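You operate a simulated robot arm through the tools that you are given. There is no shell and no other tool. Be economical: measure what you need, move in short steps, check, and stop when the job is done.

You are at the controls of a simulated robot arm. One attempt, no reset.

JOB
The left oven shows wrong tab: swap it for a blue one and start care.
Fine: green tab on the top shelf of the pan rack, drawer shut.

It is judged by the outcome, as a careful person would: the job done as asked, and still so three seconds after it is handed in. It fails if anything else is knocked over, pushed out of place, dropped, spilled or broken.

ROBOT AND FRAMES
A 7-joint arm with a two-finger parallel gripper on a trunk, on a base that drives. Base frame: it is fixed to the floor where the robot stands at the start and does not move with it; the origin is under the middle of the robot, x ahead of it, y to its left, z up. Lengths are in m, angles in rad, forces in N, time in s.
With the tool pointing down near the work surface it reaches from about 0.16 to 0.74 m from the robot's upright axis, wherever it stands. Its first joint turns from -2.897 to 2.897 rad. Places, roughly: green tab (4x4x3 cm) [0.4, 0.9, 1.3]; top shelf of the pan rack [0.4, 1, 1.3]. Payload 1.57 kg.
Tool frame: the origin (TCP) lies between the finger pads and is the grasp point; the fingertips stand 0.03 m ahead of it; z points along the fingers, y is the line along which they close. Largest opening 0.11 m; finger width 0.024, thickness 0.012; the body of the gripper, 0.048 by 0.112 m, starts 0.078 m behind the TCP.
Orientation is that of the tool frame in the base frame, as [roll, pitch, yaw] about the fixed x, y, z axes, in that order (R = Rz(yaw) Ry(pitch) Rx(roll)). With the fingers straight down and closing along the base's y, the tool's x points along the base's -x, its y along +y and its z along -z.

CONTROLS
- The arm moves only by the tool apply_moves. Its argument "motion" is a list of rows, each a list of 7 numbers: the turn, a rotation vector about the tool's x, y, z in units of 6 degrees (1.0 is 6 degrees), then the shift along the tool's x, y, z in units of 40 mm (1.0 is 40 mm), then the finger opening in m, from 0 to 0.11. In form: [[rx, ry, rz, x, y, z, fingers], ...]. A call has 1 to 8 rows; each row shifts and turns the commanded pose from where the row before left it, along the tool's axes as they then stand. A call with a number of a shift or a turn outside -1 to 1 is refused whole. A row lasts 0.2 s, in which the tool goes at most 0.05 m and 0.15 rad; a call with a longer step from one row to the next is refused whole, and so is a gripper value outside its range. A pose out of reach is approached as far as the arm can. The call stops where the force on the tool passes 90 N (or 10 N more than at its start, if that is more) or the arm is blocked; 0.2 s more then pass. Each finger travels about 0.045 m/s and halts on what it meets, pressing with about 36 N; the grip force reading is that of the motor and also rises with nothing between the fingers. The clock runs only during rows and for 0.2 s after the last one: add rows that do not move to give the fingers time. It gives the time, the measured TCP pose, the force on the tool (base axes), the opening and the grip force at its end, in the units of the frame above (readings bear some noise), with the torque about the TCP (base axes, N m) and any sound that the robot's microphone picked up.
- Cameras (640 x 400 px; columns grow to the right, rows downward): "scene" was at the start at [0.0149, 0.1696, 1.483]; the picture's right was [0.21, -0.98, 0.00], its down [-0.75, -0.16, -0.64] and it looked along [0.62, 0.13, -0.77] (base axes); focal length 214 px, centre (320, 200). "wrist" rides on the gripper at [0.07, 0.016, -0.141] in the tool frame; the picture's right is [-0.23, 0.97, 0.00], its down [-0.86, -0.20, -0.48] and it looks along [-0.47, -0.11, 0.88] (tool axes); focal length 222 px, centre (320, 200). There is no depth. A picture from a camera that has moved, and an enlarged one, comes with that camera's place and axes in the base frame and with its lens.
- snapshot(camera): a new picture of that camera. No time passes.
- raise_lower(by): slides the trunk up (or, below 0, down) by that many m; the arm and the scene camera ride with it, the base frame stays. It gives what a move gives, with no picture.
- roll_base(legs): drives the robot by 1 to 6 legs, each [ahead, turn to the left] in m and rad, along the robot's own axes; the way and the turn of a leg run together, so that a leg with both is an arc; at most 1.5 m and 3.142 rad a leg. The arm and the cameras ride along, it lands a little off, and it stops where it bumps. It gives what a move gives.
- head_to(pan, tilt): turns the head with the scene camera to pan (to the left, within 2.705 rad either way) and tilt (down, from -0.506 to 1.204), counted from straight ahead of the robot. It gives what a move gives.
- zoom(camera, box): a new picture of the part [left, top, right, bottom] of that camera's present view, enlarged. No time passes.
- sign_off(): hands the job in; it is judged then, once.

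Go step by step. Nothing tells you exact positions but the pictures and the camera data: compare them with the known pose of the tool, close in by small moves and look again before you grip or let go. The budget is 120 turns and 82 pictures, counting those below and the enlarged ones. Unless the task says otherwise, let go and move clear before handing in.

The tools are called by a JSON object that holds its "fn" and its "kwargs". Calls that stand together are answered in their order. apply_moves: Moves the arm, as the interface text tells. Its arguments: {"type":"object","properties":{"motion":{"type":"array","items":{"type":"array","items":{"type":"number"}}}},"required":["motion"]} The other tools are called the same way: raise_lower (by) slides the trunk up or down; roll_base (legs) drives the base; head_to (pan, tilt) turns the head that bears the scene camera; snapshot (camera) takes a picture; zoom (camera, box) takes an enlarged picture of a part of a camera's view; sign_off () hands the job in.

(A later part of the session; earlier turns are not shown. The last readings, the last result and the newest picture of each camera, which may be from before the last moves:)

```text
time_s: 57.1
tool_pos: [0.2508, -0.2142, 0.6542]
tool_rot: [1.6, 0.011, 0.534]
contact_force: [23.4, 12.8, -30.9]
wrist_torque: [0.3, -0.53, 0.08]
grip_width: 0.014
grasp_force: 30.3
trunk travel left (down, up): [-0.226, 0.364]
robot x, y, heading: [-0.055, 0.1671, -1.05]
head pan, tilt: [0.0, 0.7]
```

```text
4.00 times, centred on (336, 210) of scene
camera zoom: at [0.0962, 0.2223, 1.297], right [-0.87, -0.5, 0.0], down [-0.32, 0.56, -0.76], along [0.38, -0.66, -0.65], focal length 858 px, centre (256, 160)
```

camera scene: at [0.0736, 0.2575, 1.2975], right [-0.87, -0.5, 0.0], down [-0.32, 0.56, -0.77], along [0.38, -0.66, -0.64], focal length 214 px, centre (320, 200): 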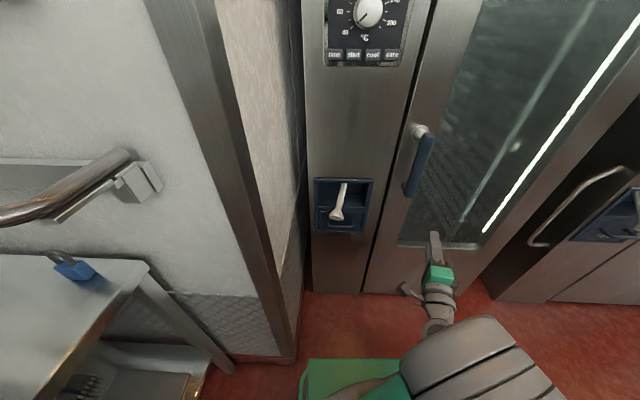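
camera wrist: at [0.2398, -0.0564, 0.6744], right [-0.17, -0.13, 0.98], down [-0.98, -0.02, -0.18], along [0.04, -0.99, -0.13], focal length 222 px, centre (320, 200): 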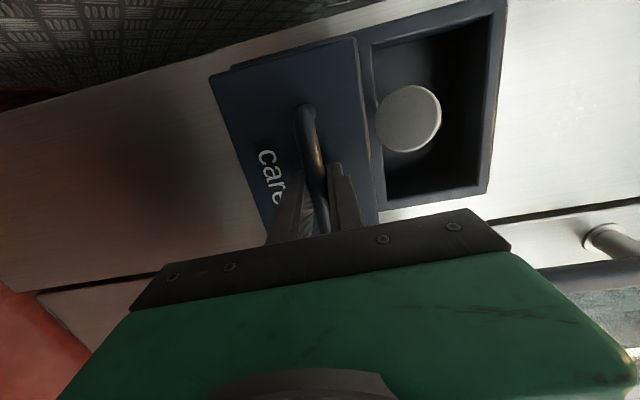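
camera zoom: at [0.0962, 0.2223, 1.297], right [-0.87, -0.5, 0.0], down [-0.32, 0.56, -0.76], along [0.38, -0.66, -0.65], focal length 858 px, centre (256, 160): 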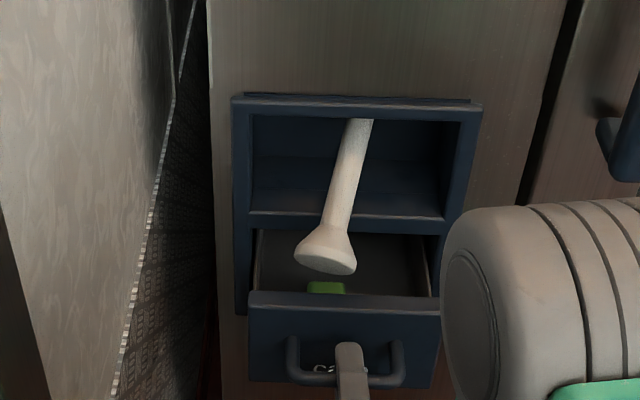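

The drawer is open 9.5 cm, with a green tab inside below the shower head. Pull further out while relaxing the sideways load.

{"fn": "apply_moves", "kwargs": {"motion": [[0, 0, 0, 0.1, -0.08, -0.4, 0.0], [0, 0, 0, 0, 0, -0.5, 0.0], [0, 0, 0, 0, 0, -0.4, 0.0]]}}

{"fn": "zoom", "kwargs": {"camera": "scene", "box": [256, 160, 416, 260]}}

```text
time_s: 57.9
tool_pos: [0.2423, -0.1936, 0.6653]
tool_rot: [1.548, 0.008, 0.529]
contact_force: [-14.1, -8.7, -85.2]
wrist_torque: [0.19, -0.02, -0.21]
grip_width: 0.0361
grasp_force: 43.1
trunk travel left (down, up): [-0.226, 0.364]
robot x, y, heading: [-0.0568, 0.1706, -1.061]
head pan, tilt: [0.0, 0.7]
stopped in row 3: the force on the tool passed its limit at 95 N (the readings are from after the stop); the commanded pose is now the measured one
```

```text
4.00 times, centred on (336, 210) of scene
camera zoom: at [0.0962, 0.2172, 1.2965], right [-0.87, -0.49, 0.0], down [-0.32, 0.56, -0.76], along [0.37, -0.66, -0.65], focal length 858 px, centre (256, 160)
```

zoom: 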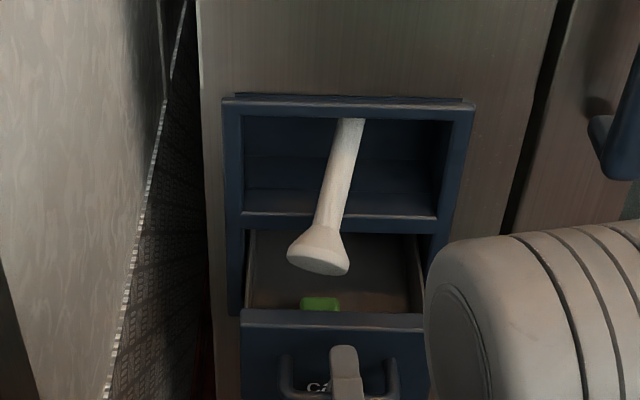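

The drawer seems to be at its stop and the fingers began slipping. I open them and back straight off.

{"fn": "apply_moves", "kwargs": {"motion": [[0, 0, 0, 0, 0, 0, 0.05], [0, 0, 0, 0, 0, 0, 0.05]]}}

{"fn": "snapshot", "kwargs": {"camera": "wrist"}}

```text
time_s: 58.5
tool_pos: [0.2415, -0.1934, 0.6731]
tool_rot: [1.534, 0.013, 0.523]
contact_force: [0.7, 0.0, -0.7]
wrist_torque: [0.02, 0.01, 0.0]
grip_width: 0.0508
grasp_force: 0.7
trunk travel left (down, up): [-0.226, 0.364]
robot x, y, heading: [-0.0521, 0.1696, -1.054]
head pan, tilt: [0.0, 0.7]
```

```text
45 pictures are left
camera wrist: at [0.2309, -0.0355, 0.6829], right [-0.21, -0.08, 0.98], down [-0.98, -0.02, -0.21], along [0.03, -1.0, -0.07], focal length 222 px, centre (320, 200)
```

wrist: 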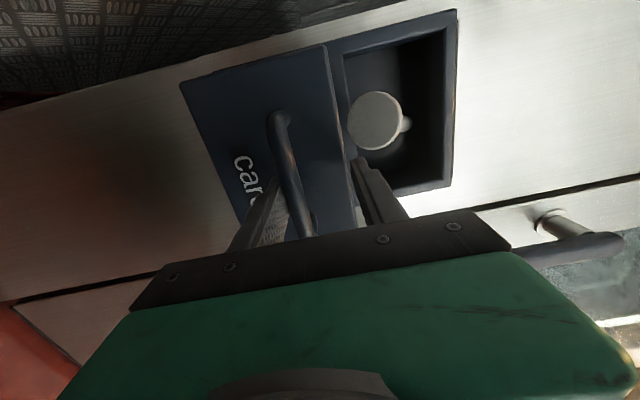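

The drawer seems to be at its end stop; the tab sits under the shower head, so it needs a tilted approach over the drawer front. I back off, raise, and turn the tool to point about 50° downward with fingers closing sideways.

{"fn": "apply_moves", "kwargs": {"motion": [[0, 0, 0, 0, -0.1, -0.5, 0.05], [0, 0, 0, 0, 0, -0.9, 0.05], [0, 0, 0, 0, 0, -0.9, 0.05], [0, 0, 0, 0, 0.9, -0.2, 0.05], [0, 0, 0, 0, 0.9, 0, 0.05]]}}

{"fn": "apply_moves", "kwargs": {"motion": [[0.46, 0.46, -1, 0, 0, 0, 0.06], [0.46, 0.46, -1, 0, 0, 0, 0.06], [0.46, 0.46, -1, 0, 0, 0, 0.06], [0.46, 0.46, -1, 0, 0, 0, 0.06], [0.46, 0.46, -1, 0, 0, 0, 0.06], [0.46, 0.46, -1, 0, 0, 0, 0.06], [0.46, 0.46, -1, 0, 0, 0, 0.06]]}}

{"fn": "apply_moves", "kwargs": {"motion": [[0.46, 0.46, -1, 0, 0, 0, 0.07], [0.46, 0.46, -1, 0, 0, 0, 0.07], [0.46, 0.46, -1, 0, 0, 0, 0.07], [0.46, 0.46, -1, 0, 0, 0, 0.07], [0.46, 0.46, -1, 0, 0, 0, 0.07], [0.46, 0.46, -1, 0, 0, 0, 0.07], [0.46, 0.46, -1, 0, 0, 0, 0.07]]}}

{"fn": "zoom", "kwargs": {"camera": "scene", "box": [256, 160, 416, 260]}}

{"fn": "snapshot", "kwargs": {"camera": "wrist"}}

```text
time_s: 59.2
tool_pos: [0.249, -0.189, 0.7029]
tool_rot: [1.387, -0.015, 0.519]
contact_force: [-12.3, -6.2, -67.0]
wrist_torque: [-0.24, 1.72, -0.08]
grip_width: 0.1078
grasp_force: 32.8
trunk travel left (down, up): [-0.226, 0.364]
robot x, y, heading: [-0.0519, 0.1706, -1.06]
head pan, tilt: [0.0, 0.7]
stopped in row 3: the force on the tool passed its limit at 131 N (the readings are from after the stop); the commanded pose is now the measured one
```

```text
time_s: 60.3
tool_pos: [0.243, -0.1785, 0.6875]
tool_rot: [1.703, 0.449, 0.743]
contact_force: [-10.1, -4.7, -43.8]
wrist_torque: [0.35, -1.11, 0.54]
grip_width: 0.0997
grasp_force: 22.5
trunk travel left (down, up): [-0.226, 0.364]
robot x, y, heading: [-0.0513, 0.1696, -1.059]
head pan, tilt: [0.0, 0.7]
stopped in row 5: the force on the tool passed its limit at 94 N (the readings are from after the stop); the commanded pose is now the measured one
```

```text
time_s: 61.6
tool_pos: [0.2328, -0.1769, 0.652]
tool_rot: [2.013, 0.822, 1.019]
contact_force: [-8.3, -5.0, 28.0]
wrist_torque: [-0.15, -1.65, -0.05]
grip_width: 0.0788
grasp_force: 5.1
out of reach, approached as far as the arm can: row 2, 3, 4, 5, 6
trunk travel left (down, up): [-0.226, 0.364]
robot x, y, heading: [-0.0531, 0.1656, -1.067]
head pan, tilt: [0.0, 0.7]
stopped in row 6: the force on the tool passed its limit at 110 N (the readings are from after the stop); the commanded pose is now the measured one
```

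```text
4.00 times, centred on (336, 210) of scene
camera zoom: at [0.0926, 0.2209, 1.2982], right [-0.88, -0.48, 0.0], down [-0.31, 0.56, -0.77], along [0.37, -0.67, -0.64], focal length 858 px, centre (256, 160)
```

zoom: 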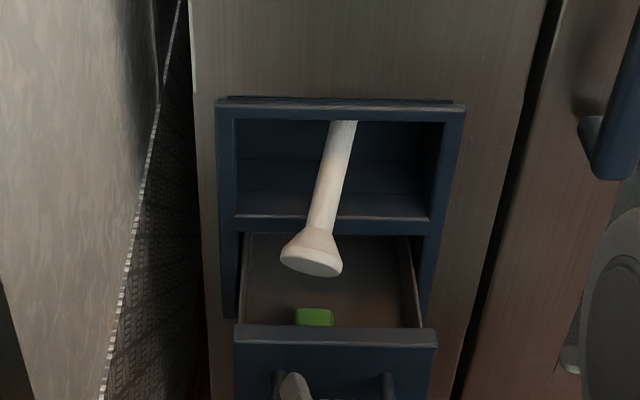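

```text
43 pictures are left
camera wrist: at [0.185, -0.0269, 0.6524], right [0.61, 0.2, 0.77], down [-0.74, -0.21, 0.64], along [0.29, -0.96, 0.02], focal length 222 px, centre (320, 200)
```

wrist: 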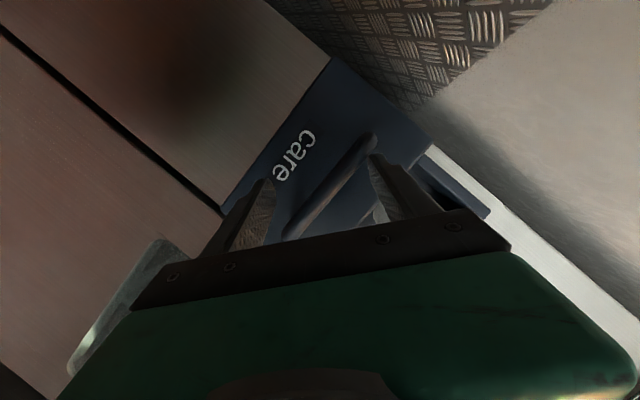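

The arm, not the drawer, hit its limit there (too close in), and the drawer actually came out further. I stop, open the fingers, and back the base off to free the tool from the handle.

{"fn": "apply_moves", "kwargs": {"motion": [[0, 0, 0, 0, 0, 0, 0.09], [0, 0, 0, 0, 0, 0, 0.09]]}}

```text
time_s: 62.2
tool_pos: [0.2313, -0.1766, 0.6517]
tool_rot: [2.018, 0.821, 1.018]
contact_force: [-32.8, -17.0, 36.7]
wrist_torque: [0.47, -2.11, -1.45]
grip_width: 0.0841
grasp_force: 0.1
trunk travel left (down, up): [-0.226, 0.364]
robot x, y, heading: [-0.0547, 0.1648, -1.069]
head pan, tilt: [0.0, 0.7]
```

{"fn": "apply_moves", "kwargs": {"motion": [[0, 0, 0, 0, 0, 0, 0.07], [0, 0, 0, 0, 0, 0, 0.07]]}}

{"fn": "snapshot", "kwargs": {"camera": "wrist"}}

```text
time_s: 62.8
tool_pos: [0.2321, -0.1762, 0.6523]
tool_rot: [2.016, 0.823, 1.019]
contact_force: [-19.0, -10.2, 49.0]
wrist_torque: [-0.28, -2.92, -0.04]
grip_width: 0.0811
grasp_force: 6.8
trunk travel left (down, up): [-0.226, 0.364]
robot x, y, heading: [-0.0532, 0.1709, -1.067]
head pan, tilt: [0.0, 0.7]
```

```text
42 pictures are left
camera wrist: at [0.1837, -0.0257, 0.6517], right [0.61, 0.2, 0.76], down [-0.74, -0.21, 0.64], along [0.29, -0.96, 0.02], focal length 222 px, centre (320, 200)
```

wrist: 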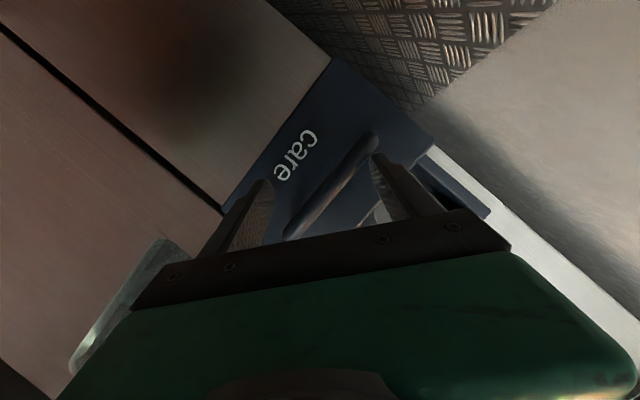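

{"fn": "roll_base", "kwargs": {"legs": [[-0.04, 0]]}}

{"fn": "zoom", "kwargs": {"camera": "scene", "box": [256, 160, 416, 260]}}

```text
time_s: 63.7
tool_pos: [0.2127, -0.142, 0.6508]
tool_rot: [2.02, 0.822, 1.02]
contact_force: [-14.1, -8.9, 46.7]
wrist_torque: [0.16, -2.61, -0.65]
grip_width: 0.0835
grasp_force: 7.8
trunk travel left (down, up): [-0.226, 0.364]
robot x, y, heading: [-0.0744, 0.205, -1.066]
head pan, tilt: [0.0, 0.7]
```

```text
4.00 times, centred on (336, 210) of scene
camera zoom: at [0.0719, 0.2567, 1.298], right [-0.87, -0.48, 0.0], down [-0.31, 0.56, -0.77], along [0.37, -0.67, -0.64], focal length 858 px, centre (256, 160)
```

zoom: 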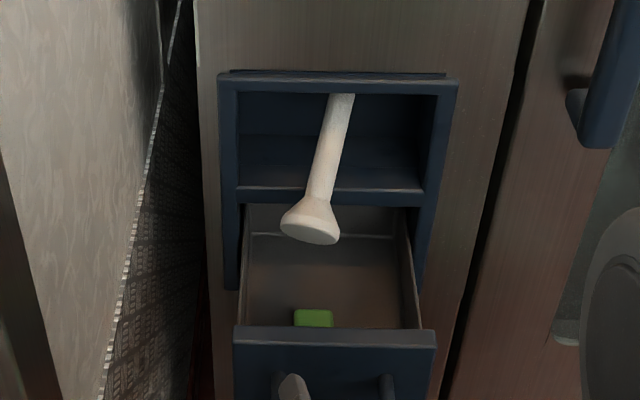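

The jammed fingers drew the drawer along; it's now open ~0.18 m, which suits me. Now I relieve the contact: shift the tool up slightly.

{"fn": "apply_moves", "kwargs": {"motion": [[0, 0, 0, -0.18, 0.15, -0.07, 0.08], [0, 0, 0, 0, 0, 0, 0.08]]}}

```text
time_s: 64.3
tool_pos: [0.2138, -0.143, 0.6587]
tool_rot: [2.023, 0.822, 1.025]
contact_force: [0.1, -0.2, 0.4]
wrist_torque: [0.02, 0.04, 0.0]
grip_width: 0.08
grasp_force: 0.0
trunk travel left (down, up): [-0.226, 0.364]
robot x, y, heading: [-0.0736, 0.2001, -1.069]
head pan, tilt: [0.0, 0.7]
```

Contact is gone. Drive back 7 cm so the fingers leave the handle.

{"fn": "roll_base", "kwargs": {"legs": [[-0.09, 0]]}}

{"fn": "snapshot", "kwargs": {"camera": "scene"}}

```text
time_s: 65.4
tool_pos: [0.1701, -0.0623, 0.6593]
tool_rot: [2.023, 0.821, 1.025]
contact_force: [0.3, -0.3, 0.6]
wrist_torque: [0.01, 0.02, 0.01]
grip_width: 0.0799
grasp_force: 0.1
trunk travel left (down, up): [-0.226, 0.364]
robot x, y, heading: [-0.1185, 0.2838, -1.067]
head pan, tilt: [0.0, 0.7]
```

```text
40 pictures are left
camera scene: at [0.0311, 0.3343, 1.2975], right [-0.87, -0.48, 0.0], down [-0.31, 0.56, -0.76], along [0.37, -0.67, -0.64], focal length 214 px, centre (320, 200)
```

scene: 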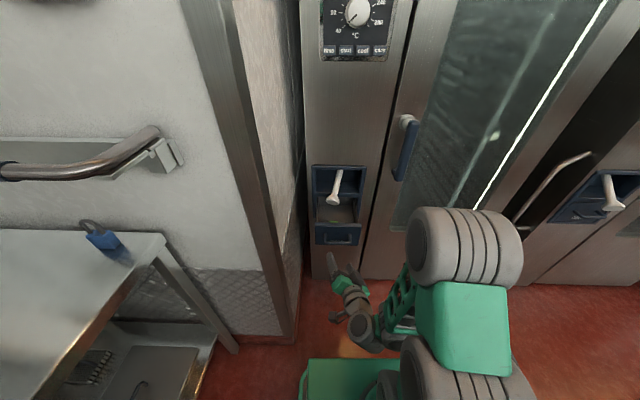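

The tool is clear. I raise it and turn it to point down, tilted 35° forward, fingers closing along the oven front.

{"fn": "apply_moves", "kwargs": {"motion": [[0, 0, 0, -0.73, 0.61, -0.3, 0.08], [0, 0, 0, -0.73, 0.61, -0.3, 0.08], [0, 0, 0, -0.73, 0.61, -0.3, 0.08], [0, 0, 0, -0.73, 0.61, -0.3, 0.08]]}}

{"fn": "apply_moves", "kwargs": {"motion": [[0.48, 0.79, -0.785, 0, 0, 0, 0.08], [0.48, 0.79, -0.785, 0, 0, 0, 0.08], [0.48, 0.79, -0.785, 0, 0, 0, 0.08], [0.48, 0.79, -0.785, 0, 0, 0, 0.08], [0.48, 0.79, -0.785, 0, 0, 0, 0.08], [0.48, 0.79, -0.785, 0, 0, 0, 0.08], [0.48, 0.79, -0.785, 0, 0, 0, 0.08]]}}

{"fn": "snapshot", "kwargs": {"camera": "wrist"}}

```text
time_s: 66.4
tool_pos: [0.1603, -0.0705, 0.6792]
tool_rot: [2.007, 0.823, 1.026]
contact_force: [0.6, 0.4, -0.6]
wrist_torque: [-0.08, -0.01, 0.02]
grip_width: 0.0801
grasp_force: 0.1
out of reach, approached as far as the arm can: row 1, 2, 3, 4
trunk travel left (down, up): [-0.226, 0.364]
robot x, y, heading: [-0.1156, 0.285, -1.062]
head pan, tilt: [0.0, 0.7]
```

```text
time_s: 68.0
tool_pos: [0.1653, -0.0625, 0.6724]
tool_rot: [-3.137, 0.61, 2.096]
contact_force: [-0.5, -0.2, 0.5]
wrist_torque: [0.02, 0.01, -0.02]
grip_width: 0.08
grasp_force: 0.2
out of reach, approached as far as the arm can: row 1
trunk travel left (down, up): [-0.226, 0.364]
robot x, y, heading: [-0.1178, 0.2822, -1.067]
head pan, tilt: [0.0, 0.7]
```

```text
39 pictures are left
camera wrist: at [0.1123, 0.0642, 0.7474], right [0.94, 0.33, 0.13], down [0.04, -0.47, 0.88], along [0.35, -0.82, -0.45], focal length 222 px, centre (320, 200)
```

wrist: 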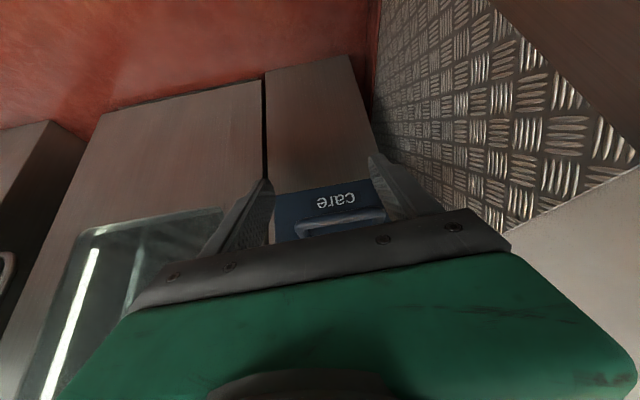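

{"fn": "apply_moves", "kwargs": {"motion": [[0, 0, 0, -0.57, 0, -0.82, 0.08], [0, 0, 0, -0.57, 0, -0.82, 0.08], [0, 0, 0, -0.57, 0, -0.82, 0.08], [0, 0, 0, -0.57, 0, -0.82, 0.08]]}}

{"fn": "zoom", "kwargs": {"camera": "scene", "box": [280, 150, 400, 250]}}

```text
time_s: 69.0
tool_pos: [0.1674, -0.062, 0.832]
tool_rot: [-3.139, 0.612, 2.096]
contact_force: [0.1, 0.5, -0.2]
wrist_torque: [0.03, 0.02, -0.03]
grip_width: 0.0801
grasp_force: 0.2
trunk travel left (down, up): [-0.226, 0.364]
robot x, y, heading: [-0.1141, 0.2828, -1.066]
head pan, tilt: [0.0, 0.7]
```

```text
4.00 times, centred on (340, 200) of scene
camera zoom: at [0.0312, 0.3344, 1.2975], right [-0.87, -0.48, 0.0], down [-0.31, 0.56, -0.76], along [0.37, -0.67, -0.64], focal length 858 px, centre (240, 200)
```

zoom: 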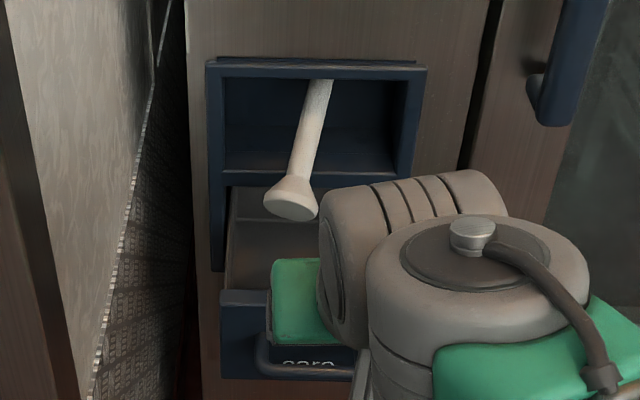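

{"fn": "apply_moves", "kwargs": {"motion": [[0, 0, 0, -0.61, 0.09, 0.73, 0.08], [0, 0, 0, -0.61, 0.09, 0.73, 0.08], [0, 0, 0, -0.61, 0.09, 0.73, 0.08]]}}

{"fn": "snapshot", "kwargs": {"camera": "wrist"}}

```text
time_s: 69.8
tool_pos: [0.2312, -0.1526, 0.8017]
tool_rot: [3.141, 0.613, 2.094]
contact_force: [-0.4, -0.4, 0.2]
wrist_torque: [-0.02, -0.01, 0.02]
grip_width: 0.0801
grasp_force: 0.0
trunk travel left (down, up): [-0.226, 0.364]
robot x, y, heading: [-0.1159, 0.285, -1.063]
head pan, tilt: [0.0, 0.7]
```

```text
37 pictures are left
camera wrist: at [0.1763, -0.0247, 0.8778], right [0.94, 0.33, 0.13], down [0.04, -0.47, 0.88], along [0.35, -0.82, -0.45], focal length 222 px, centre (320, 200)
```

wrist: 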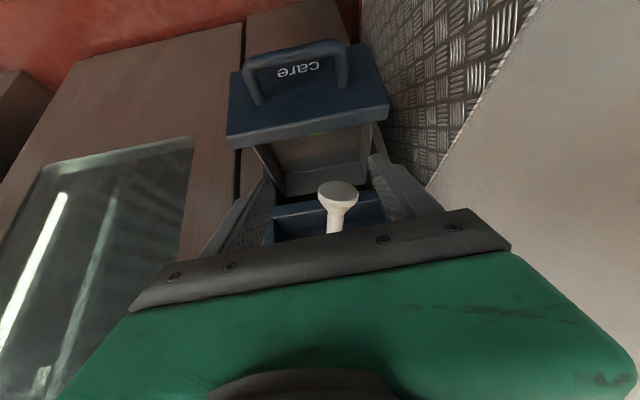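

Tab estimate: centre N -0.352, L 0.124, top z 0.632, floor ~0.60. A 20° tilt clears both the drawer front and the shower head; go to pre-grasp and check.

{"fn": "apply_moves", "kwargs": {"motion": [[0, 0.85, 0, 0, 0, 0, 0.07], [0, 0.85, 0, 0, 0, 0, 0.07], [0, 0.8, 0, 0, 0, 0, 0.07], [0, 0, 0, -0.45, 0, 0.85, 0.07], [0, 0, 0, -0.45, 0, 0.85, 0.07]]}}

{"fn": "snapshot", "kwargs": {"camera": "wrist"}}

{"fn": "zoom", "kwargs": {"camera": "scene", "box": [280, 150, 400, 250]}}

```text
time_s: 71.0
tool_pos: [0.2596, -0.2028, 0.7518]
tool_rot: [-3.141, 0.351, 2.094]
contact_force: [-0.2, 0.1, 1.0]
wrist_torque: [0.01, 0.01, 0.02]
grip_width: 0.07
grasp_force: 0.0
trunk travel left (down, up): [-0.226, 0.364]
robot x, y, heading: [-0.1203, 0.2819, -1.064]
head pan, tilt: [0.0, 0.7]
```

```text
36 pictures are left
camera wrist: at [0.2172, -0.0964, 0.8595], right [0.95, 0.3, 0.08], down [0.15, -0.65, 0.74], along [0.28, -0.69, -0.66], focal length 222 px, centre (320, 200)
```

wrist: 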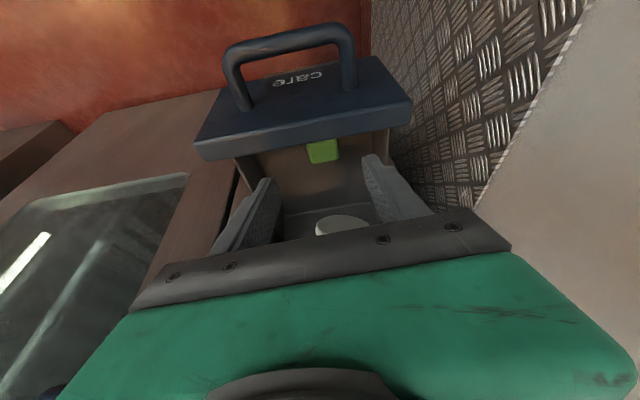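

```text
4.00 times, centred on (340, 200) of scene
camera zoom: at [0.0308, 0.3348, 1.2976], right [-0.87, -0.48, 0.0], down [-0.31, 0.56, -0.77], along [0.37, -0.67, -0.64], focal length 858 px, centre (240, 200)
```

zoom: 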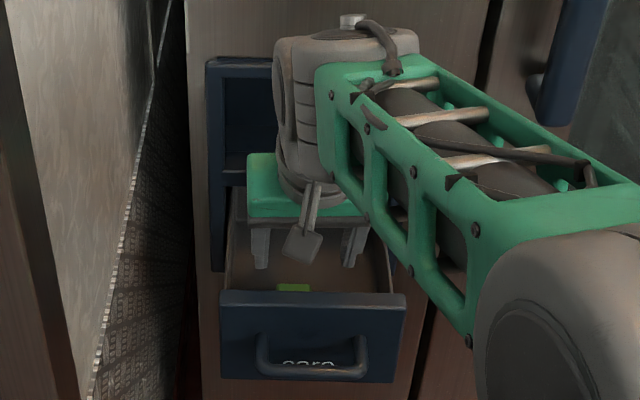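

Aligned over the tab. Descend along the tool axis, stopping on contact.

{"fn": "apply_moves", "kwargs": {"motion": [[0, 0, 0, 0, 0, 0.75, 0.07], [0, 0, 0, 0, 0, 0.75, 0.07], [0, 0, 0, 0, 0, 0.6, 0.07]]}}

{"fn": "snapshot", "kwargs": {"camera": "wrist"}}

{"fn": "zoom", "kwargs": {"camera": "scene", "box": [280, 150, 400, 250]}}

```text
time_s: 71.8
tool_pos: [0.2737, -0.2275, 0.6716]
tool_rot: [-3.141, 0.351, 2.095]
contact_force: [-1.2, 0.6, 1.0]
wrist_torque: [0.0, -0.02, -0.01]
grip_width: 0.0699
grasp_force: 0.0
trunk travel left (down, up): [-0.226, 0.364]
robot x, y, heading: [-0.1183, 0.2853, -1.061]
head pan, tilt: [0.0, 0.7]
```

```text
34 pictures are left
camera wrist: at [0.2315, -0.1212, 0.78], right [0.95, 0.3, 0.08], down [0.15, -0.65, 0.74], along [0.28, -0.7, -0.66], focal length 222 px, centre (320, 200)
```

wrist: 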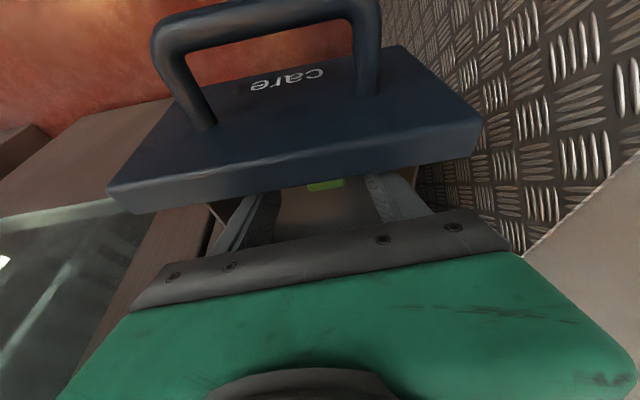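

```text
4.00 times, centred on (340, 200) of scene
camera zoom: at [0.031, 0.3346, 1.2976], right [-0.87, -0.48, 0.0], down [-0.31, 0.56, -0.77], along [0.37, -0.67, -0.64], focal length 858 px, centre (240, 200)
```

zoom: 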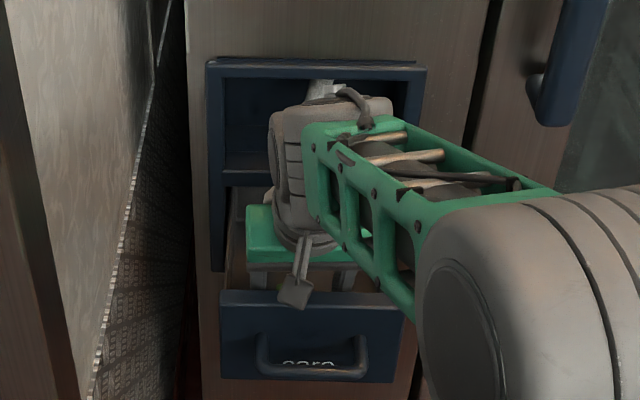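

{"fn": "apply_moves", "kwargs": {"motion": [[0, 0, 0, 0, 0, 0.5, 0.07], [0, 0, 0, 0, 0, 0.35, 0.07], [0, 0, 0, 0, 0, 0, 0.03], [0, 0, 0, 0, 0, 0, 0.03], [0, 0, 0, 0, 0, 0, 0.03], [0, 0, 0, 0, 0, 0, 0.03]]}}

```text
time_s: 73.2
tool_pos: [0.28, -0.2383, 0.6397]
tool_rot: [-3.139, 0.351, 2.094]
contact_force: [0.9, -0.5, 0.0]
wrist_torque: [0.0, 0.03, -0.01]
grip_width: 0.0387
grasp_force: 33.1
trunk travel left (down, up): [-0.226, 0.364]
robot x, y, heading: [-0.113, 0.2808, -1.064]
head pan, tilt: [0.0, 0.7]
```

The tab is gripped (38.7 mm). Lift out along the tool axis.

{"fn": "apply_moves", "kwargs": {"motion": [[0, 0, 0, 0, 0, -0.8, 0.03], [0, 0, 0, 0, 0, -0.8, 0.03], [0, 0, 0, 0, 0, -0.8, 0.03], [0, 0, 0, 0, 0, -0.8, 0.03], [0, 0, 0, 0.5, 0, -0.8, 0.03], [0, 0, 0, 0.8, 0, -0.6, 0.03], [0, 0, 0, 0.8, 0, -0.6, 0.03]]}}

{"fn": "snapshot", "kwargs": {"camera": "wrist"}}

```text
time_s: 74.8
tool_pos: [0.2046, -0.1078, 0.8048]
tool_rot: [-3.14, 0.35, 2.093]
contact_force: [0.9, -0.4, -1.7]
wrist_torque: [0.03, 0.08, 0.03]
grip_width: 0.0386
grasp_force: 35.6
trunk travel left (down, up): [-0.226, 0.364]
robot x, y, heading: [-0.1172, 0.2815, -1.057]
head pan, tilt: [0.0, 0.7]
```

```text
32 pictures are left
camera wrist: at [0.1623, -0.0016, 0.9141], right [0.95, 0.3, 0.08], down [0.15, -0.65, 0.74], along [0.27, -0.69, -0.67], focal length 222 px, centre (320, 200)
```

wrist: 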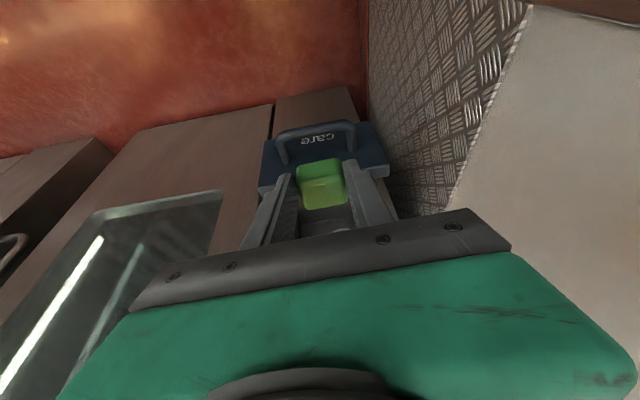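

I have the green tab. Next: raise the trunk fully, back away from the oven on an arc and turn left to face the pan rack (face at about L 0.65, N 0.47–0.87, top z ≈1.285).

{"fn": "raise_lower", "kwargs": {"by": 0.36}}

{"fn": "roll_base", "kwargs": {"legs": [[-0.12, 0], [-0.26, 0.45], [0, 1.13]]}}

{"fn": "head_to", "kwargs": {"pan": 0.0, "tilt": 0.6}}

{"fn": "snapshot", "kwargs": {"camera": "scene"}}

```text
time_s: 78.3
tool_pos: [0.2046, -0.107, 1.1656]
tool_rot: [-3.139, 0.352, 2.095]
contact_force: [-0.6, -0.8, -1.0]
wrist_torque: [0.01, 0.03, 0.01]
grip_width: 0.0387
grasp_force: 36.4
trunk travel left (down, up): [-0.586, 0.004]
robot x, y, heading: [-0.1152, 0.2828, -1.059]
head pan, tilt: [0.0, 0.7]
```

```text
time_s: 83.8
tool_pos: [0.035, 0.9109, 1.1657]
tool_rot: [-3.139, 0.351, -2.594]
contact_force: [-0.4, -0.1, 0.1]
wrist_torque: [-0.02, -0.01, -0.01]
grip_width: 0.0389
grasp_force: 36.2
trunk travel left (down, up): [-0.586, 0.004]
robot x, y, heading: [-0.3536, 0.5766, 0.525]
head pan, tilt: [0.0, 0.7]
```

```text
time_s: 84.5
tool_pos: [0.0342, 0.9101, 1.1658]
tool_rot: [-3.14, 0.349, -2.594]
contact_force: [0.6, -0.3, -0.3]
wrist_torque: [-0.01, -0.02, -0.01]
grip_width: 0.0389
grasp_force: 35.8
trunk travel left (down, up): [-0.586, 0.004]
robot x, y, heading: [-0.3476, 0.5815, 0.533]
head pan, tilt: [0.0, 0.6]
```

```text
31 pictures are left
camera scene: at [-0.4023, 0.7273, 1.6661], right [0.51, -0.86, 0.0], down [-0.49, -0.29, -0.82], along [0.71, 0.42, -0.57], focal length 214 px, centre (320, 200)
```

scene: 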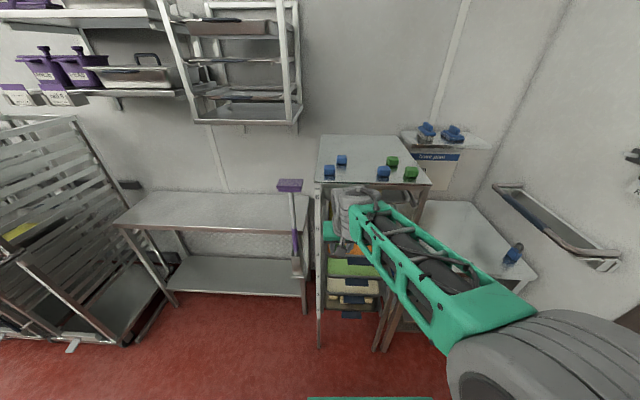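

{"fn": "zoom", "kwargs": {"camera": "scene", "box": [310, 125, 438, 205]}}

```text
5.00 times, centred on (374, 165) of scene
camera zoom: at [-0.4023, 0.7273, 1.6661], right [0.51, -0.86, 0.0], down [-0.49, -0.29, -0.82], along [0.71, 0.42, -0.57], focal length 1072 px, centre (50, 375)
```

zoom: 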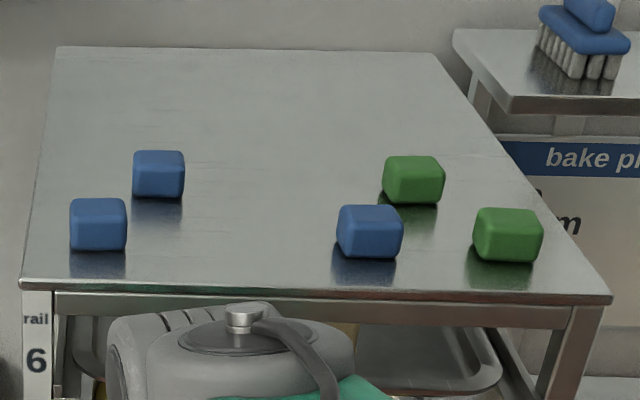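

Combining both views, the tabs' centres sit at z≈1.33: blue at (L 0.69, N 0.80), (0.78, 0.76), (0.68, 0.60); greens at (0.77, 0.56), (0.68, 0.52). I'll set the held tab at about (0.69, 0.70). First lift the arm.

{"fn": "apply_moves", "kwargs": {"motion": [[0, 0, 0, -0.34, 0, -0.94, 0.03], [0, 0, 0, -0.34, 0, -0.94, 0.03], [0, 0, 0, -0.34, 0, -0.94, 0.03], [0, 0, 0, -0.34, 0, -0.94, 0.03], [0, 0, 0, -0.34, 0, -0.94, 0.03], [0, 0, 0, -0.34, 0, -0.94, 0.03]]}}

```text
time_s: 85.9
tool_pos: [0.0467, 0.9228, 1.392]
tool_rot: [3.113, 0.37, -2.597]
contact_force: [0.3, -0.9, -0.4]
wrist_torque: [0.0, 0.05, 0.02]
grip_width: 0.0389
grasp_force: 36.0
out of reach, approached as far as the arm can: row 6
trunk travel left (down, up): [-0.586, 0.004]
robot x, y, heading: [-0.3515, 0.5815, 0.527]
head pan, tilt: [0.0, 0.6]
```

{"fn": "apply_moves", "kwargs": {"motion": [[0, 0, 0, 0, -0.65, 0, 0.03], [0, 0, 0, 0, -0.65, 0, 0.03], [0, 0, 0, 0, -0.6, 0, 0.03]]}}

{"fn": "roll_base", "kwargs": {"legs": [[0.1, 0]]}}

{"fn": "snapshot", "kwargs": {"camera": "wrist"}}

{"fn": "snapshot", "kwargs": {"camera": "scene"}}

```text
time_s: 86.7
tool_pos: [0.0726, 0.8429, 1.3941]
tool_rot: [3.142, 0.352, -2.593]
contact_force: [-0.1, -1.0, 0.4]
wrist_torque: [0.04, 0.01, 0.0]
grip_width: 0.0388
grasp_force: 36.2
out of reach, approached as far as the arm can: row 1, 2
trunk travel left (down, up): [-0.586, 0.004]
robot x, y, heading: [-0.346, 0.5792, 0.523]
head pan, tilt: [0.0, 0.6]
```

```text
time_s: 87.9
tool_pos: [0.1607, 0.8934, 1.3937]
tool_rot: [-3.141, 0.349, -2.593]
contact_force: [1.7, -0.4, -1.5]
wrist_torque: [-0.02, 0.04, -0.01]
grip_width: 0.0388
grasp_force: 35.7
trunk travel left (down, up): [-0.586, 0.004]
robot x, y, heading: [-0.2667, 0.6284, 0.529]
head pan, tilt: [0.0, 0.6]
```

```text
29 pictures are left
camera wrist: at [0.0547, 0.8496, 1.5018], right [-0.32, 0.94, 0.08], down [0.65, 0.16, 0.74], along [0.69, 0.29, -0.67], focal length 222 px, centre (320, 200)
```

wrist: 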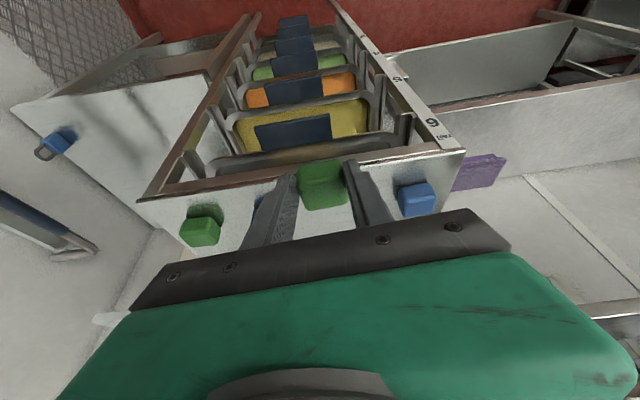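

```text
28 pictures are left
camera scene: at [-0.3149, 0.7784, 1.6661], right [0.51, -0.86, 0.0], down [-0.49, -0.29, -0.82], along [0.71, 0.42, -0.57], focal length 214 px, centre (320, 200)
```

scene: 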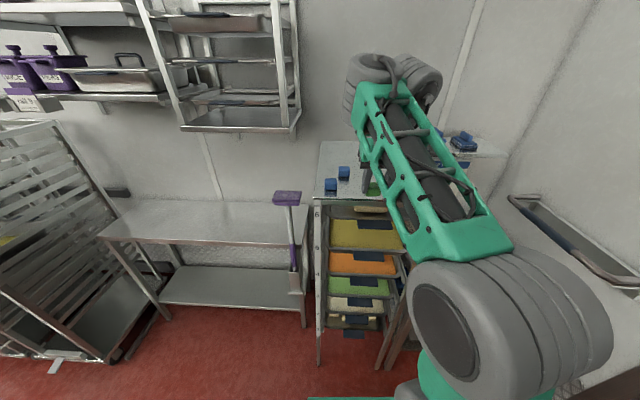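

The views agree well. Drive 6 cm, then use the arm for the last bit.

{"fn": "roll_base", "kwargs": {"legs": [[0.07, 0]]}}

{"fn": "apply_moves", "kwargs": {"motion": [[0, 0, 0, -0.8, 0.2, 0.29, 0.03]]}}

```text
time_s: 88.9
tool_pos: [0.2211, 0.9304, 1.3932]
tool_rot: [-3.139, 0.348, -2.594]
contact_force: [1.0, 0.2, -0.4]
wrist_torque: [0.02, 0.02, 0.0]
grip_width: 0.0387
grasp_force: 36.2
trunk travel left (down, up): [-0.586, 0.004]
robot x, y, heading: [-0.2004, 0.6659, 0.528]
head pan, tilt: [0.0, 0.6]
```

```text
time_s: 89.3
tool_pos: [0.2453, 0.9548, 1.3935]
tool_rot: [3.141, 0.35, -2.595]
contact_force: [1.4, 0.4, 1.0]
wrist_torque: [-0.06, 0.0, 0.02]
grip_width: 0.0388
grasp_force: 36.0
trunk travel left (down, up): [-0.586, 0.004]
robot x, y, heading: [-0.2023, 0.6656, 0.529]
head pan, tilt: [0.0, 0.6]
```

{"fn": "apply_moves", "kwargs": {"motion": [[0, 0, 0, 0.13, 0, 0.35, 0.03], [0, 0, 0, 0.13, 0, 0.35, 0.03]]}}

{"fn": "snapshot", "kwargs": {"camera": "wrist"}}

{"fn": "zoom", "kwargs": {"camera": "scene", "box": [290, 125, 450, 225]}}

```text
time_s: 89.9
tool_pos: [0.2444, 0.9543, 1.3634]
tool_rot: [-3.141, 0.349, -2.594]
contact_force: [-0.1, 0.0, -0.7]
wrist_torque: [0.01, 0.01, -0.02]
grip_width: 0.0389
grasp_force: 35.8
trunk travel left (down, up): [-0.586, 0.004]
robot x, y, heading: [-0.2015, 0.6654, 0.528]
head pan, tilt: [0.0, 0.6]
```

```text
27 pictures are left
camera wrist: at [0.1393, 0.9085, 1.4717], right [-0.32, 0.94, 0.08], down [0.65, 0.16, 0.74], along [0.69, 0.29, -0.67], focal length 222 px, centre (320, 200)
```

wrist: 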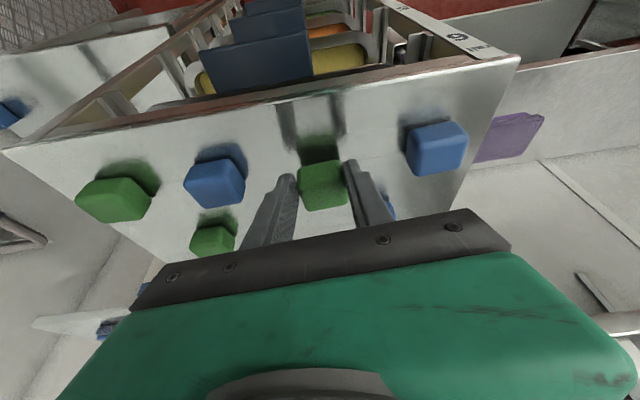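

```text
4.00 times, centred on (370, 175) of scene
camera zoom: at [-0.2552, 0.8135, 1.6662], right [0.5, -0.86, 0.0], down [-0.49, -0.29, -0.82], along [0.71, 0.42, -0.57], focal length 858 px, centre (120, 300)
```

zoom: 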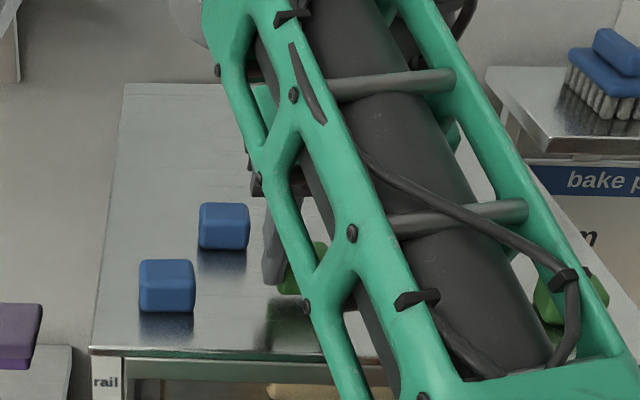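

{"fn": "apply_moves", "kwargs": {"motion": [[0, 0, 0, 0.05, 0, 0.14, 0.03]]}}

{"fn": "apply_moves", "kwargs": {"motion": [[0, 0, 0, 0.03, 0, 0.09, 0.03]]}}

```text
time_s: 90.3
tool_pos: [0.2455, 0.9535, 1.3572]
tool_rot: [3.142, 0.35, -2.593]
contact_force: [0.7, 0.0, -1.5]
wrist_torque: [-0.05, -0.02, 0.01]
grip_width: 0.0385
grasp_force: 36.7
trunk travel left (down, up): [-0.586, 0.004]
robot x, y, heading: [-0.203, 0.6652, 0.527]
head pan, tilt: [0.0, 0.6]
```

```text
time_s: 90.7
tool_pos: [0.2449, 0.9541, 1.3542]
tool_rot: [-3.141, 0.348, -2.595]
contact_force: [-0.1, 0.9, -0.6]
wrist_torque: [-0.02, 0.01, -0.02]
grip_width: 0.0388
grasp_force: 35.6
trunk travel left (down, up): [-0.586, 0.004]
robot x, y, heading: [-0.201, 0.6698, 0.529]
head pan, tilt: [0.0, 0.6]
```

{"fn": "apply_moves", "kwargs": {"motion": [[0, 0, 0, 0.03, 0, 0.09, 0.03]]}}

{"fn": "apply_moves", "kwargs": {"motion": [[0, 0, 0, 0.025, 0, 0.07, 0.03]]}}

{"fn": "zoom", "kwargs": {"camera": "wrist", "box": [240, 90, 400, 240]}}

```text
time_s: 91.1
tool_pos: [0.2447, 0.9534, 1.3517]
tool_rot: [-3.141, 0.355, -2.594]
contact_force: [0.7, 1.2, 9.2]
wrist_torque: [0.21, -0.15, -0.01]
grip_width: 0.0389
grasp_force: 36.1
trunk travel left (down, up): [-0.586, 0.004]
robot x, y, heading: [-0.2017, 0.6653, 0.531]
head pan, tilt: [0.0, 0.6]
```

```text
time_s: 91.5
tool_pos: [0.2445, 0.9533, 1.3504]
tool_rot: [-3.14, 0.358, -2.593]
contact_force: [5.4, 5.1, 31.3]
wrist_torque: [0.36, -0.56, 0.05]
grip_width: 0.0387
grasp_force: 35.4
trunk travel left (down, up): [-0.586, 0.004]
robot x, y, heading: [-0.2033, 0.669, 0.53]
head pan, tilt: [0.0, 0.6]
```

```text
2.67 times, centred on (320, 165) of wrist
camera zoom: at [0.1381, 0.9072, 1.4592], right [-0.33, 0.94, 0.08], down [0.64, 0.16, 0.75], along [0.69, 0.29, -0.66], focal length 592 px, centre (320, 293)
```

zoom: 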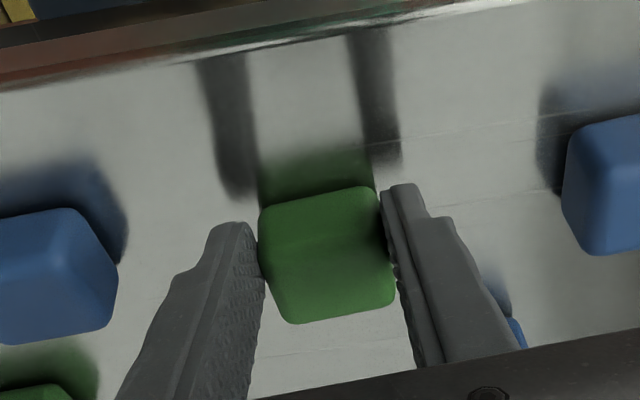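

The tab rests on the shelf. Relieve the press slightly, open modestly, and retreat straight up the tool axis.

{"fn": "apply_moves", "kwargs": {"motion": [[0, 0, 0, -0.025, 0, -0.06, 0.03], [0, 0, 0, 0, 0, 0, 0.055], [0, 0, 0, 0, 0, 0, 0.055], [0, 0, 0, 0, 0, -0.5, 0.055], [0, 0, 0, 0, 0, -0.6, 0.055]]}}

{"fn": "zoom", "kwargs": {"camera": "wrist", "box": [160, 60, 520, 285]}}

```text
time_s: 92.7
tool_pos: [0.2313, 0.9467, 1.3902]
tool_rot: [-3.14, 0.347, -2.597]
contact_force: [0.2, -0.4, 0.3]
wrist_torque: [0.03, -0.03, 0.03]
grip_width: 0.0548
grasp_force: 0.1
trunk travel left (down, up): [-0.586, 0.004]
robot x, y, heading: [-0.2012, 0.6676, 0.528]
head pan, tilt: [0.0, 0.6]
```

```text
1.78 times, centred on (340, 172) of wrist
camera zoom: at [0.1264, 0.9015, 1.4992], right [-0.32, 0.94, 0.08], down [0.65, 0.16, 0.74], along [0.69, 0.29, -0.67], focal length 395 px, centre (284, 249)
```

zoom: 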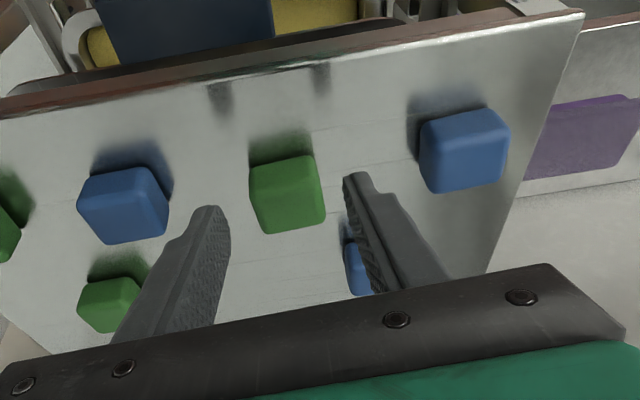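

The green tab is placed. Shift sideways to above the left-front blue tab (L 0.689, N 0.798).

{"fn": "apply_moves", "kwargs": {"motion": [[0, 0, 0, 0, 0.8, -0.03, 0.065], [0, 0, 0, 0, 0.8, 0, 0.065], [0, 0, 0, 0, 0.75, 0, 0.065]]}}

{"fn": "zoom", "kwargs": {"camera": "wrist", "box": [160, 60, 520, 285]}}

```text
time_s: 93.5
tool_pos: [0.179, 1.0222, 1.3746]
tool_rot: [-3.139, 0.349, -2.597]
contact_force: [-0.7, 0.2, -0.3]
wrist_torque: [0.01, -0.03, 0.01]
grip_width: 0.0649
grasp_force: 0.0
out of reach, approached as far as the arm can: row 1, 2, 3
trunk travel left (down, up): [-0.586, 0.004]
robot x, y, heading: [-0.2056, 0.6677, 0.528]
head pan, tilt: [0.0, 0.6]
```

```text
1.78 times, centred on (340, 172) of wrist
camera zoom: at [0.0734, 0.9771, 1.4839], right [-0.32, 0.94, 0.08], down [0.65, 0.16, 0.74], along [0.69, 0.29, -0.67], focal length 395 px, centre (284, 249)
```

zoom: 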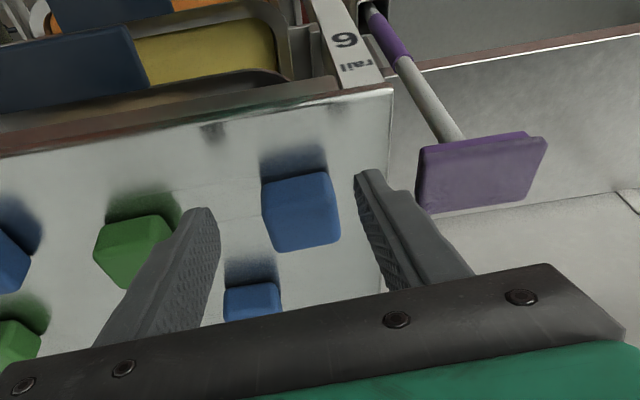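

{"fn": "apply_moves", "kwargs": {"motion": [[0, 0, 0, -0.275, 0.08, 0.35, 0.065], [0, 0, 0, 0, 0, 0.26, 0.065]]}}

{"fn": "zoom", "kwargs": {"camera": "wrist", "box": [200, 80, 440, 260]}}

```text
time_s: 94.1
tool_pos: [0.1931, 1.035, 1.3556]
tool_rot: [-3.139, 0.35, -2.594]
contact_force: [0.4, -0.1, 0.7]
wrist_torque: [-0.03, 0.01, 0.01]
grip_width: 0.065
grasp_force: 0.0
trunk travel left (down, up): [-0.586, 0.004]
robot x, y, heading: [-0.2034, 0.6679, 0.526]
head pan, tilt: [0.0, 0.6]
```

```text
2.22 times, centred on (320, 170) of wrist
camera zoom: at [0.0886, 0.9899, 1.4639], right [-0.32, 0.94, 0.08], down [0.65, 0.16, 0.74], along [0.69, 0.29, -0.67], focal length 494 px, centre (320, 267)
```

zoom: 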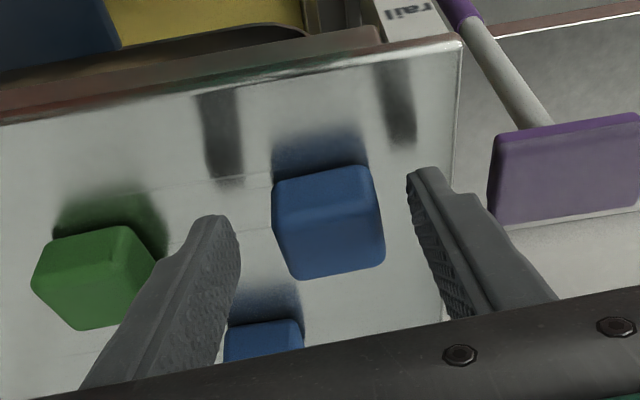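

{"fn": "apply_moves", "kwargs": {"motion": [[0, 0, 0, 0.02, 0, 0.06, 0.065], [0, 0, 0, 0, 0, 0, 0.03], [0, 0, 0, 0, 0, 0, 0.03], [0, 0, 0, 0, 0, 0, 0.03], [0, 0, 0, 0, 0, 0, 0.03]]}}

{"fn": "apply_moves", "kwargs": {"motion": [[0, 0, 0, 0, 0, -0.4, 0.03], [0, 0, 0, 0, 0, -0.5, 0.03]]}}

{"fn": "snapshot", "kwargs": {"camera": "wrist"}}

```text
time_s: 95.3
tool_pos: [0.1936, 1.0352, 1.3515]
tool_rot: [-3.14, 0.348, -2.594]
contact_force: [-0.2, -0.3, -0.2]
wrist_torque: [0.01, 0.0, 0.02]
grip_width: 0.0389
grasp_force: 35.9
trunk travel left (down, up): [-0.586, 0.004]
robot x, y, heading: [-0.2016, 0.6671, 0.526]
head pan, tilt: [0.0, 0.6]
```

```text
time_s: 95.9
tool_pos: [0.1986, 1.0484, 1.3804]
tool_rot: [3.105, 0.367, -2.599]
contact_force: [0.8, 0.5, -0.5]
wrist_torque: [0.01, 0.05, -0.03]
grip_width: 0.0388
grasp_force: 36.1
out of reach, approached as far as the arm can: row 2
trunk travel left (down, up): [-0.586, 0.004]
robot x, y, heading: [-0.1984, 0.6691, 0.525]
head pan, tilt: [0.0, 0.6]
```

```text
21 pictures are left
camera wrist: at [0.0936, 0.9984, 1.4878], right [-0.33, 0.94, 0.11], down [0.65, 0.14, 0.75], along [0.68, 0.32, -0.66], focal length 222 px, centre (320, 200)
```

wrist: 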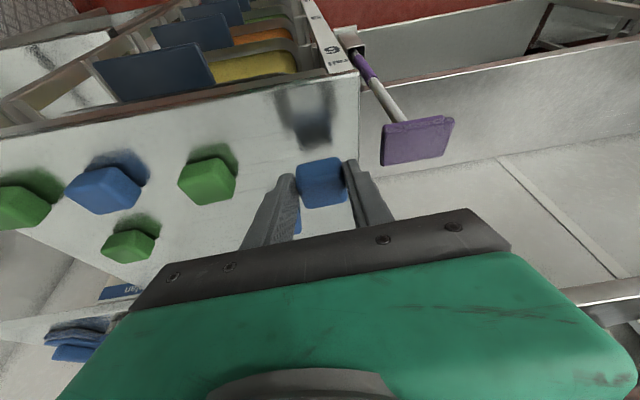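

Blue tab held, the others undisturbed. Back away from the rack and lower the arm.

{"fn": "roll_base", "kwargs": {"legs": [[-0.2, 0]]}}

{"fn": "apply_moves", "kwargs": {"motion": [[0, 0, 0, 0.34, -0.5, 0.94, 0.03], [0, 0, 0, 0.34, -0.5, 0.94, 0.03], [0, 0, 0, 0.34, 0, 0.94, 0.03], [0, 0, 0, 0.34, 0, 0.94, 0.03], [0, 0, 0, 0.34, 0, 0.94, 0.03]]}}

```text
time_s: 97.5
tool_pos: [0.0237, 0.9486, 1.3819]
tool_rot: [3.106, 0.368, -2.599]
contact_force: [0.0, 0.0, -0.6]
wrist_torque: [0.02, -0.01, 0.0]
grip_width: 0.0386
grasp_force: 35.8
trunk travel left (down, up): [-0.586, 0.004]
robot x, y, heading: [-0.373, 0.5677, 0.529]
head pan, tilt: [0.0, 0.6]
```

```text
time_s: 98.7
tool_pos: [0.0437, 0.9245, 1.1795]
tool_rot: [3.108, 0.368, -2.597]
contact_force: [0.2, 1.2, -0.6]
wrist_torque: [-0.02, 0.02, 0.01]
grip_width: 0.0388
grasp_force: 36.1
trunk travel left (down, up): [-0.586, 0.004]
robot x, y, heading: [-0.3741, 0.5644, 0.532]
head pan, tilt: [0.0, 0.6]
```

{"fn": "roll_base", "kwargs": {"legs": [[0, -1.13], [0.26, -0.45]]}}

{"fn": "raise_lower", "kwargs": {"by": -0.36}}

{"fn": "head_to", "kwargs": {"pan": 0.0, "tilt": 0.7}}

{"fn": "zoom", "kwargs": {"camera": "scene", "box": [260, 130, 420, 250]}}

```text
time_s: 103.4
tool_pos: [0.1499, -0.0447, 1.1793]
tool_rot: [3.106, 0.367, 2.1]
contact_force: [0.6, 0.7, -0.9]
wrist_torque: [0.01, 0.0, 0.01]
grip_width: 0.0387
grasp_force: 36.0
trunk travel left (down, up): [-0.586, 0.004]
robot x, y, heading: [-0.2047, 0.3788, -1.056]
head pan, tilt: [0.0, 0.6]
```

```text
time_s: 106.9
tool_pos: [0.1504, -0.0446, 0.8209]
tool_rot: [3.108, 0.367, 2.102]
contact_force: [-0.5, 0.3, -1.1]
wrist_torque: [-0.02, 0.01, -0.02]
grip_width: 0.0388
grasp_force: 35.7
trunk travel left (down, up): [-0.226, 0.364]
robot x, y, heading: [-0.2044, 0.3771, -1.054]
head pan, tilt: [0.0, 0.6]
```

```text
time_s: 107.5
tool_pos: [0.1499, -0.0443, 0.8193]
tool_rot: [3.107, 0.366, 2.103]
contact_force: [0.6, -0.3, 0.2]
wrist_torque: [0.01, -0.01, 0.01]
grip_width: 0.0386
grasp_force: 36.2
trunk travel left (down, up): [-0.226, 0.364]
robot x, y, heading: [-0.1977, 0.3812, -1.047]
head pan, tilt: [0.0, 0.7]
```

```text
3.33 times, centred on (340, 190) of scene
camera zoom: at [-0.0545, 0.4328, 1.2976], right [-0.87, -0.5, 0.0], down [-0.32, 0.56, -0.77], along [0.38, -0.66, -0.64], focal length 715 px, centre (253, 233)
```

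zoom: 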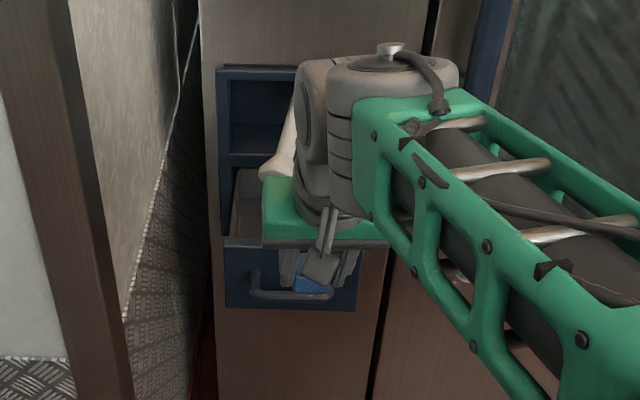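

{"fn": "roll_base", "kwargs": {"legs": [[0.12, 0]]}}

{"fn": "apply_moves", "kwargs": {"motion": [[0.33, 0.16, 0, 0, 0.4, 0, 0.03]]}}

{"fn": "snapshot", "kwargs": {"camera": "wrist"}}

```text
time_s: 108.8
tool_pos: [0.2109, -0.1479, 0.8208]
tool_rot: [3.107, 0.368, 2.103]
contact_force: [0.2, 0.9, -0.7]
wrist_torque: [0.01, 0.01, 0.0]
grip_width: 0.0389
grasp_force: 36.0
trunk travel left (down, up): [-0.226, 0.364]
robot x, y, heading: [-0.1391, 0.2752, -1.047]
head pan, tilt: [0.0, 0.7]
```

```text
time_s: 109.2
tool_pos: [0.224, -0.1408, 0.8202]
tool_rot: [-3.141, 0.349, 2.104]
contact_force: [-0.8, 0.2, -0.3]
wrist_torque: [0.02, -0.05, 0.05]
grip_width: 0.0389
grasp_force: 36.0
trunk travel left (down, up): [-0.226, 0.364]
robot x, y, heading: [-0.138, 0.273, -1.056]
head pan, tilt: [0.0, 0.7]
```

```text
19 pictures are left
camera wrist: at [0.1809, -0.0347, 0.9292], right [0.95, 0.31, 0.08], down [0.15, -0.65, 0.74], along [0.28, -0.69, -0.67], focal length 222 px, centre (320, 200)
```

wrist: 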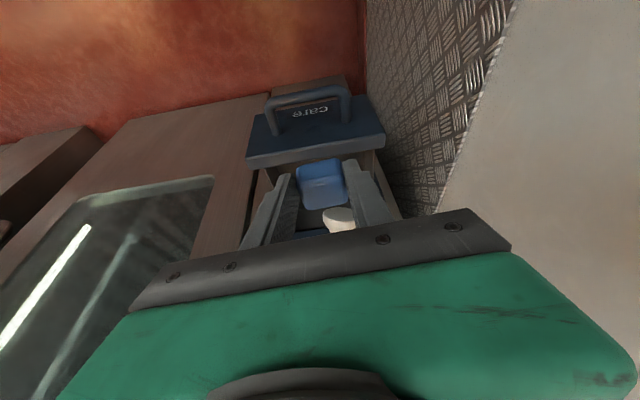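

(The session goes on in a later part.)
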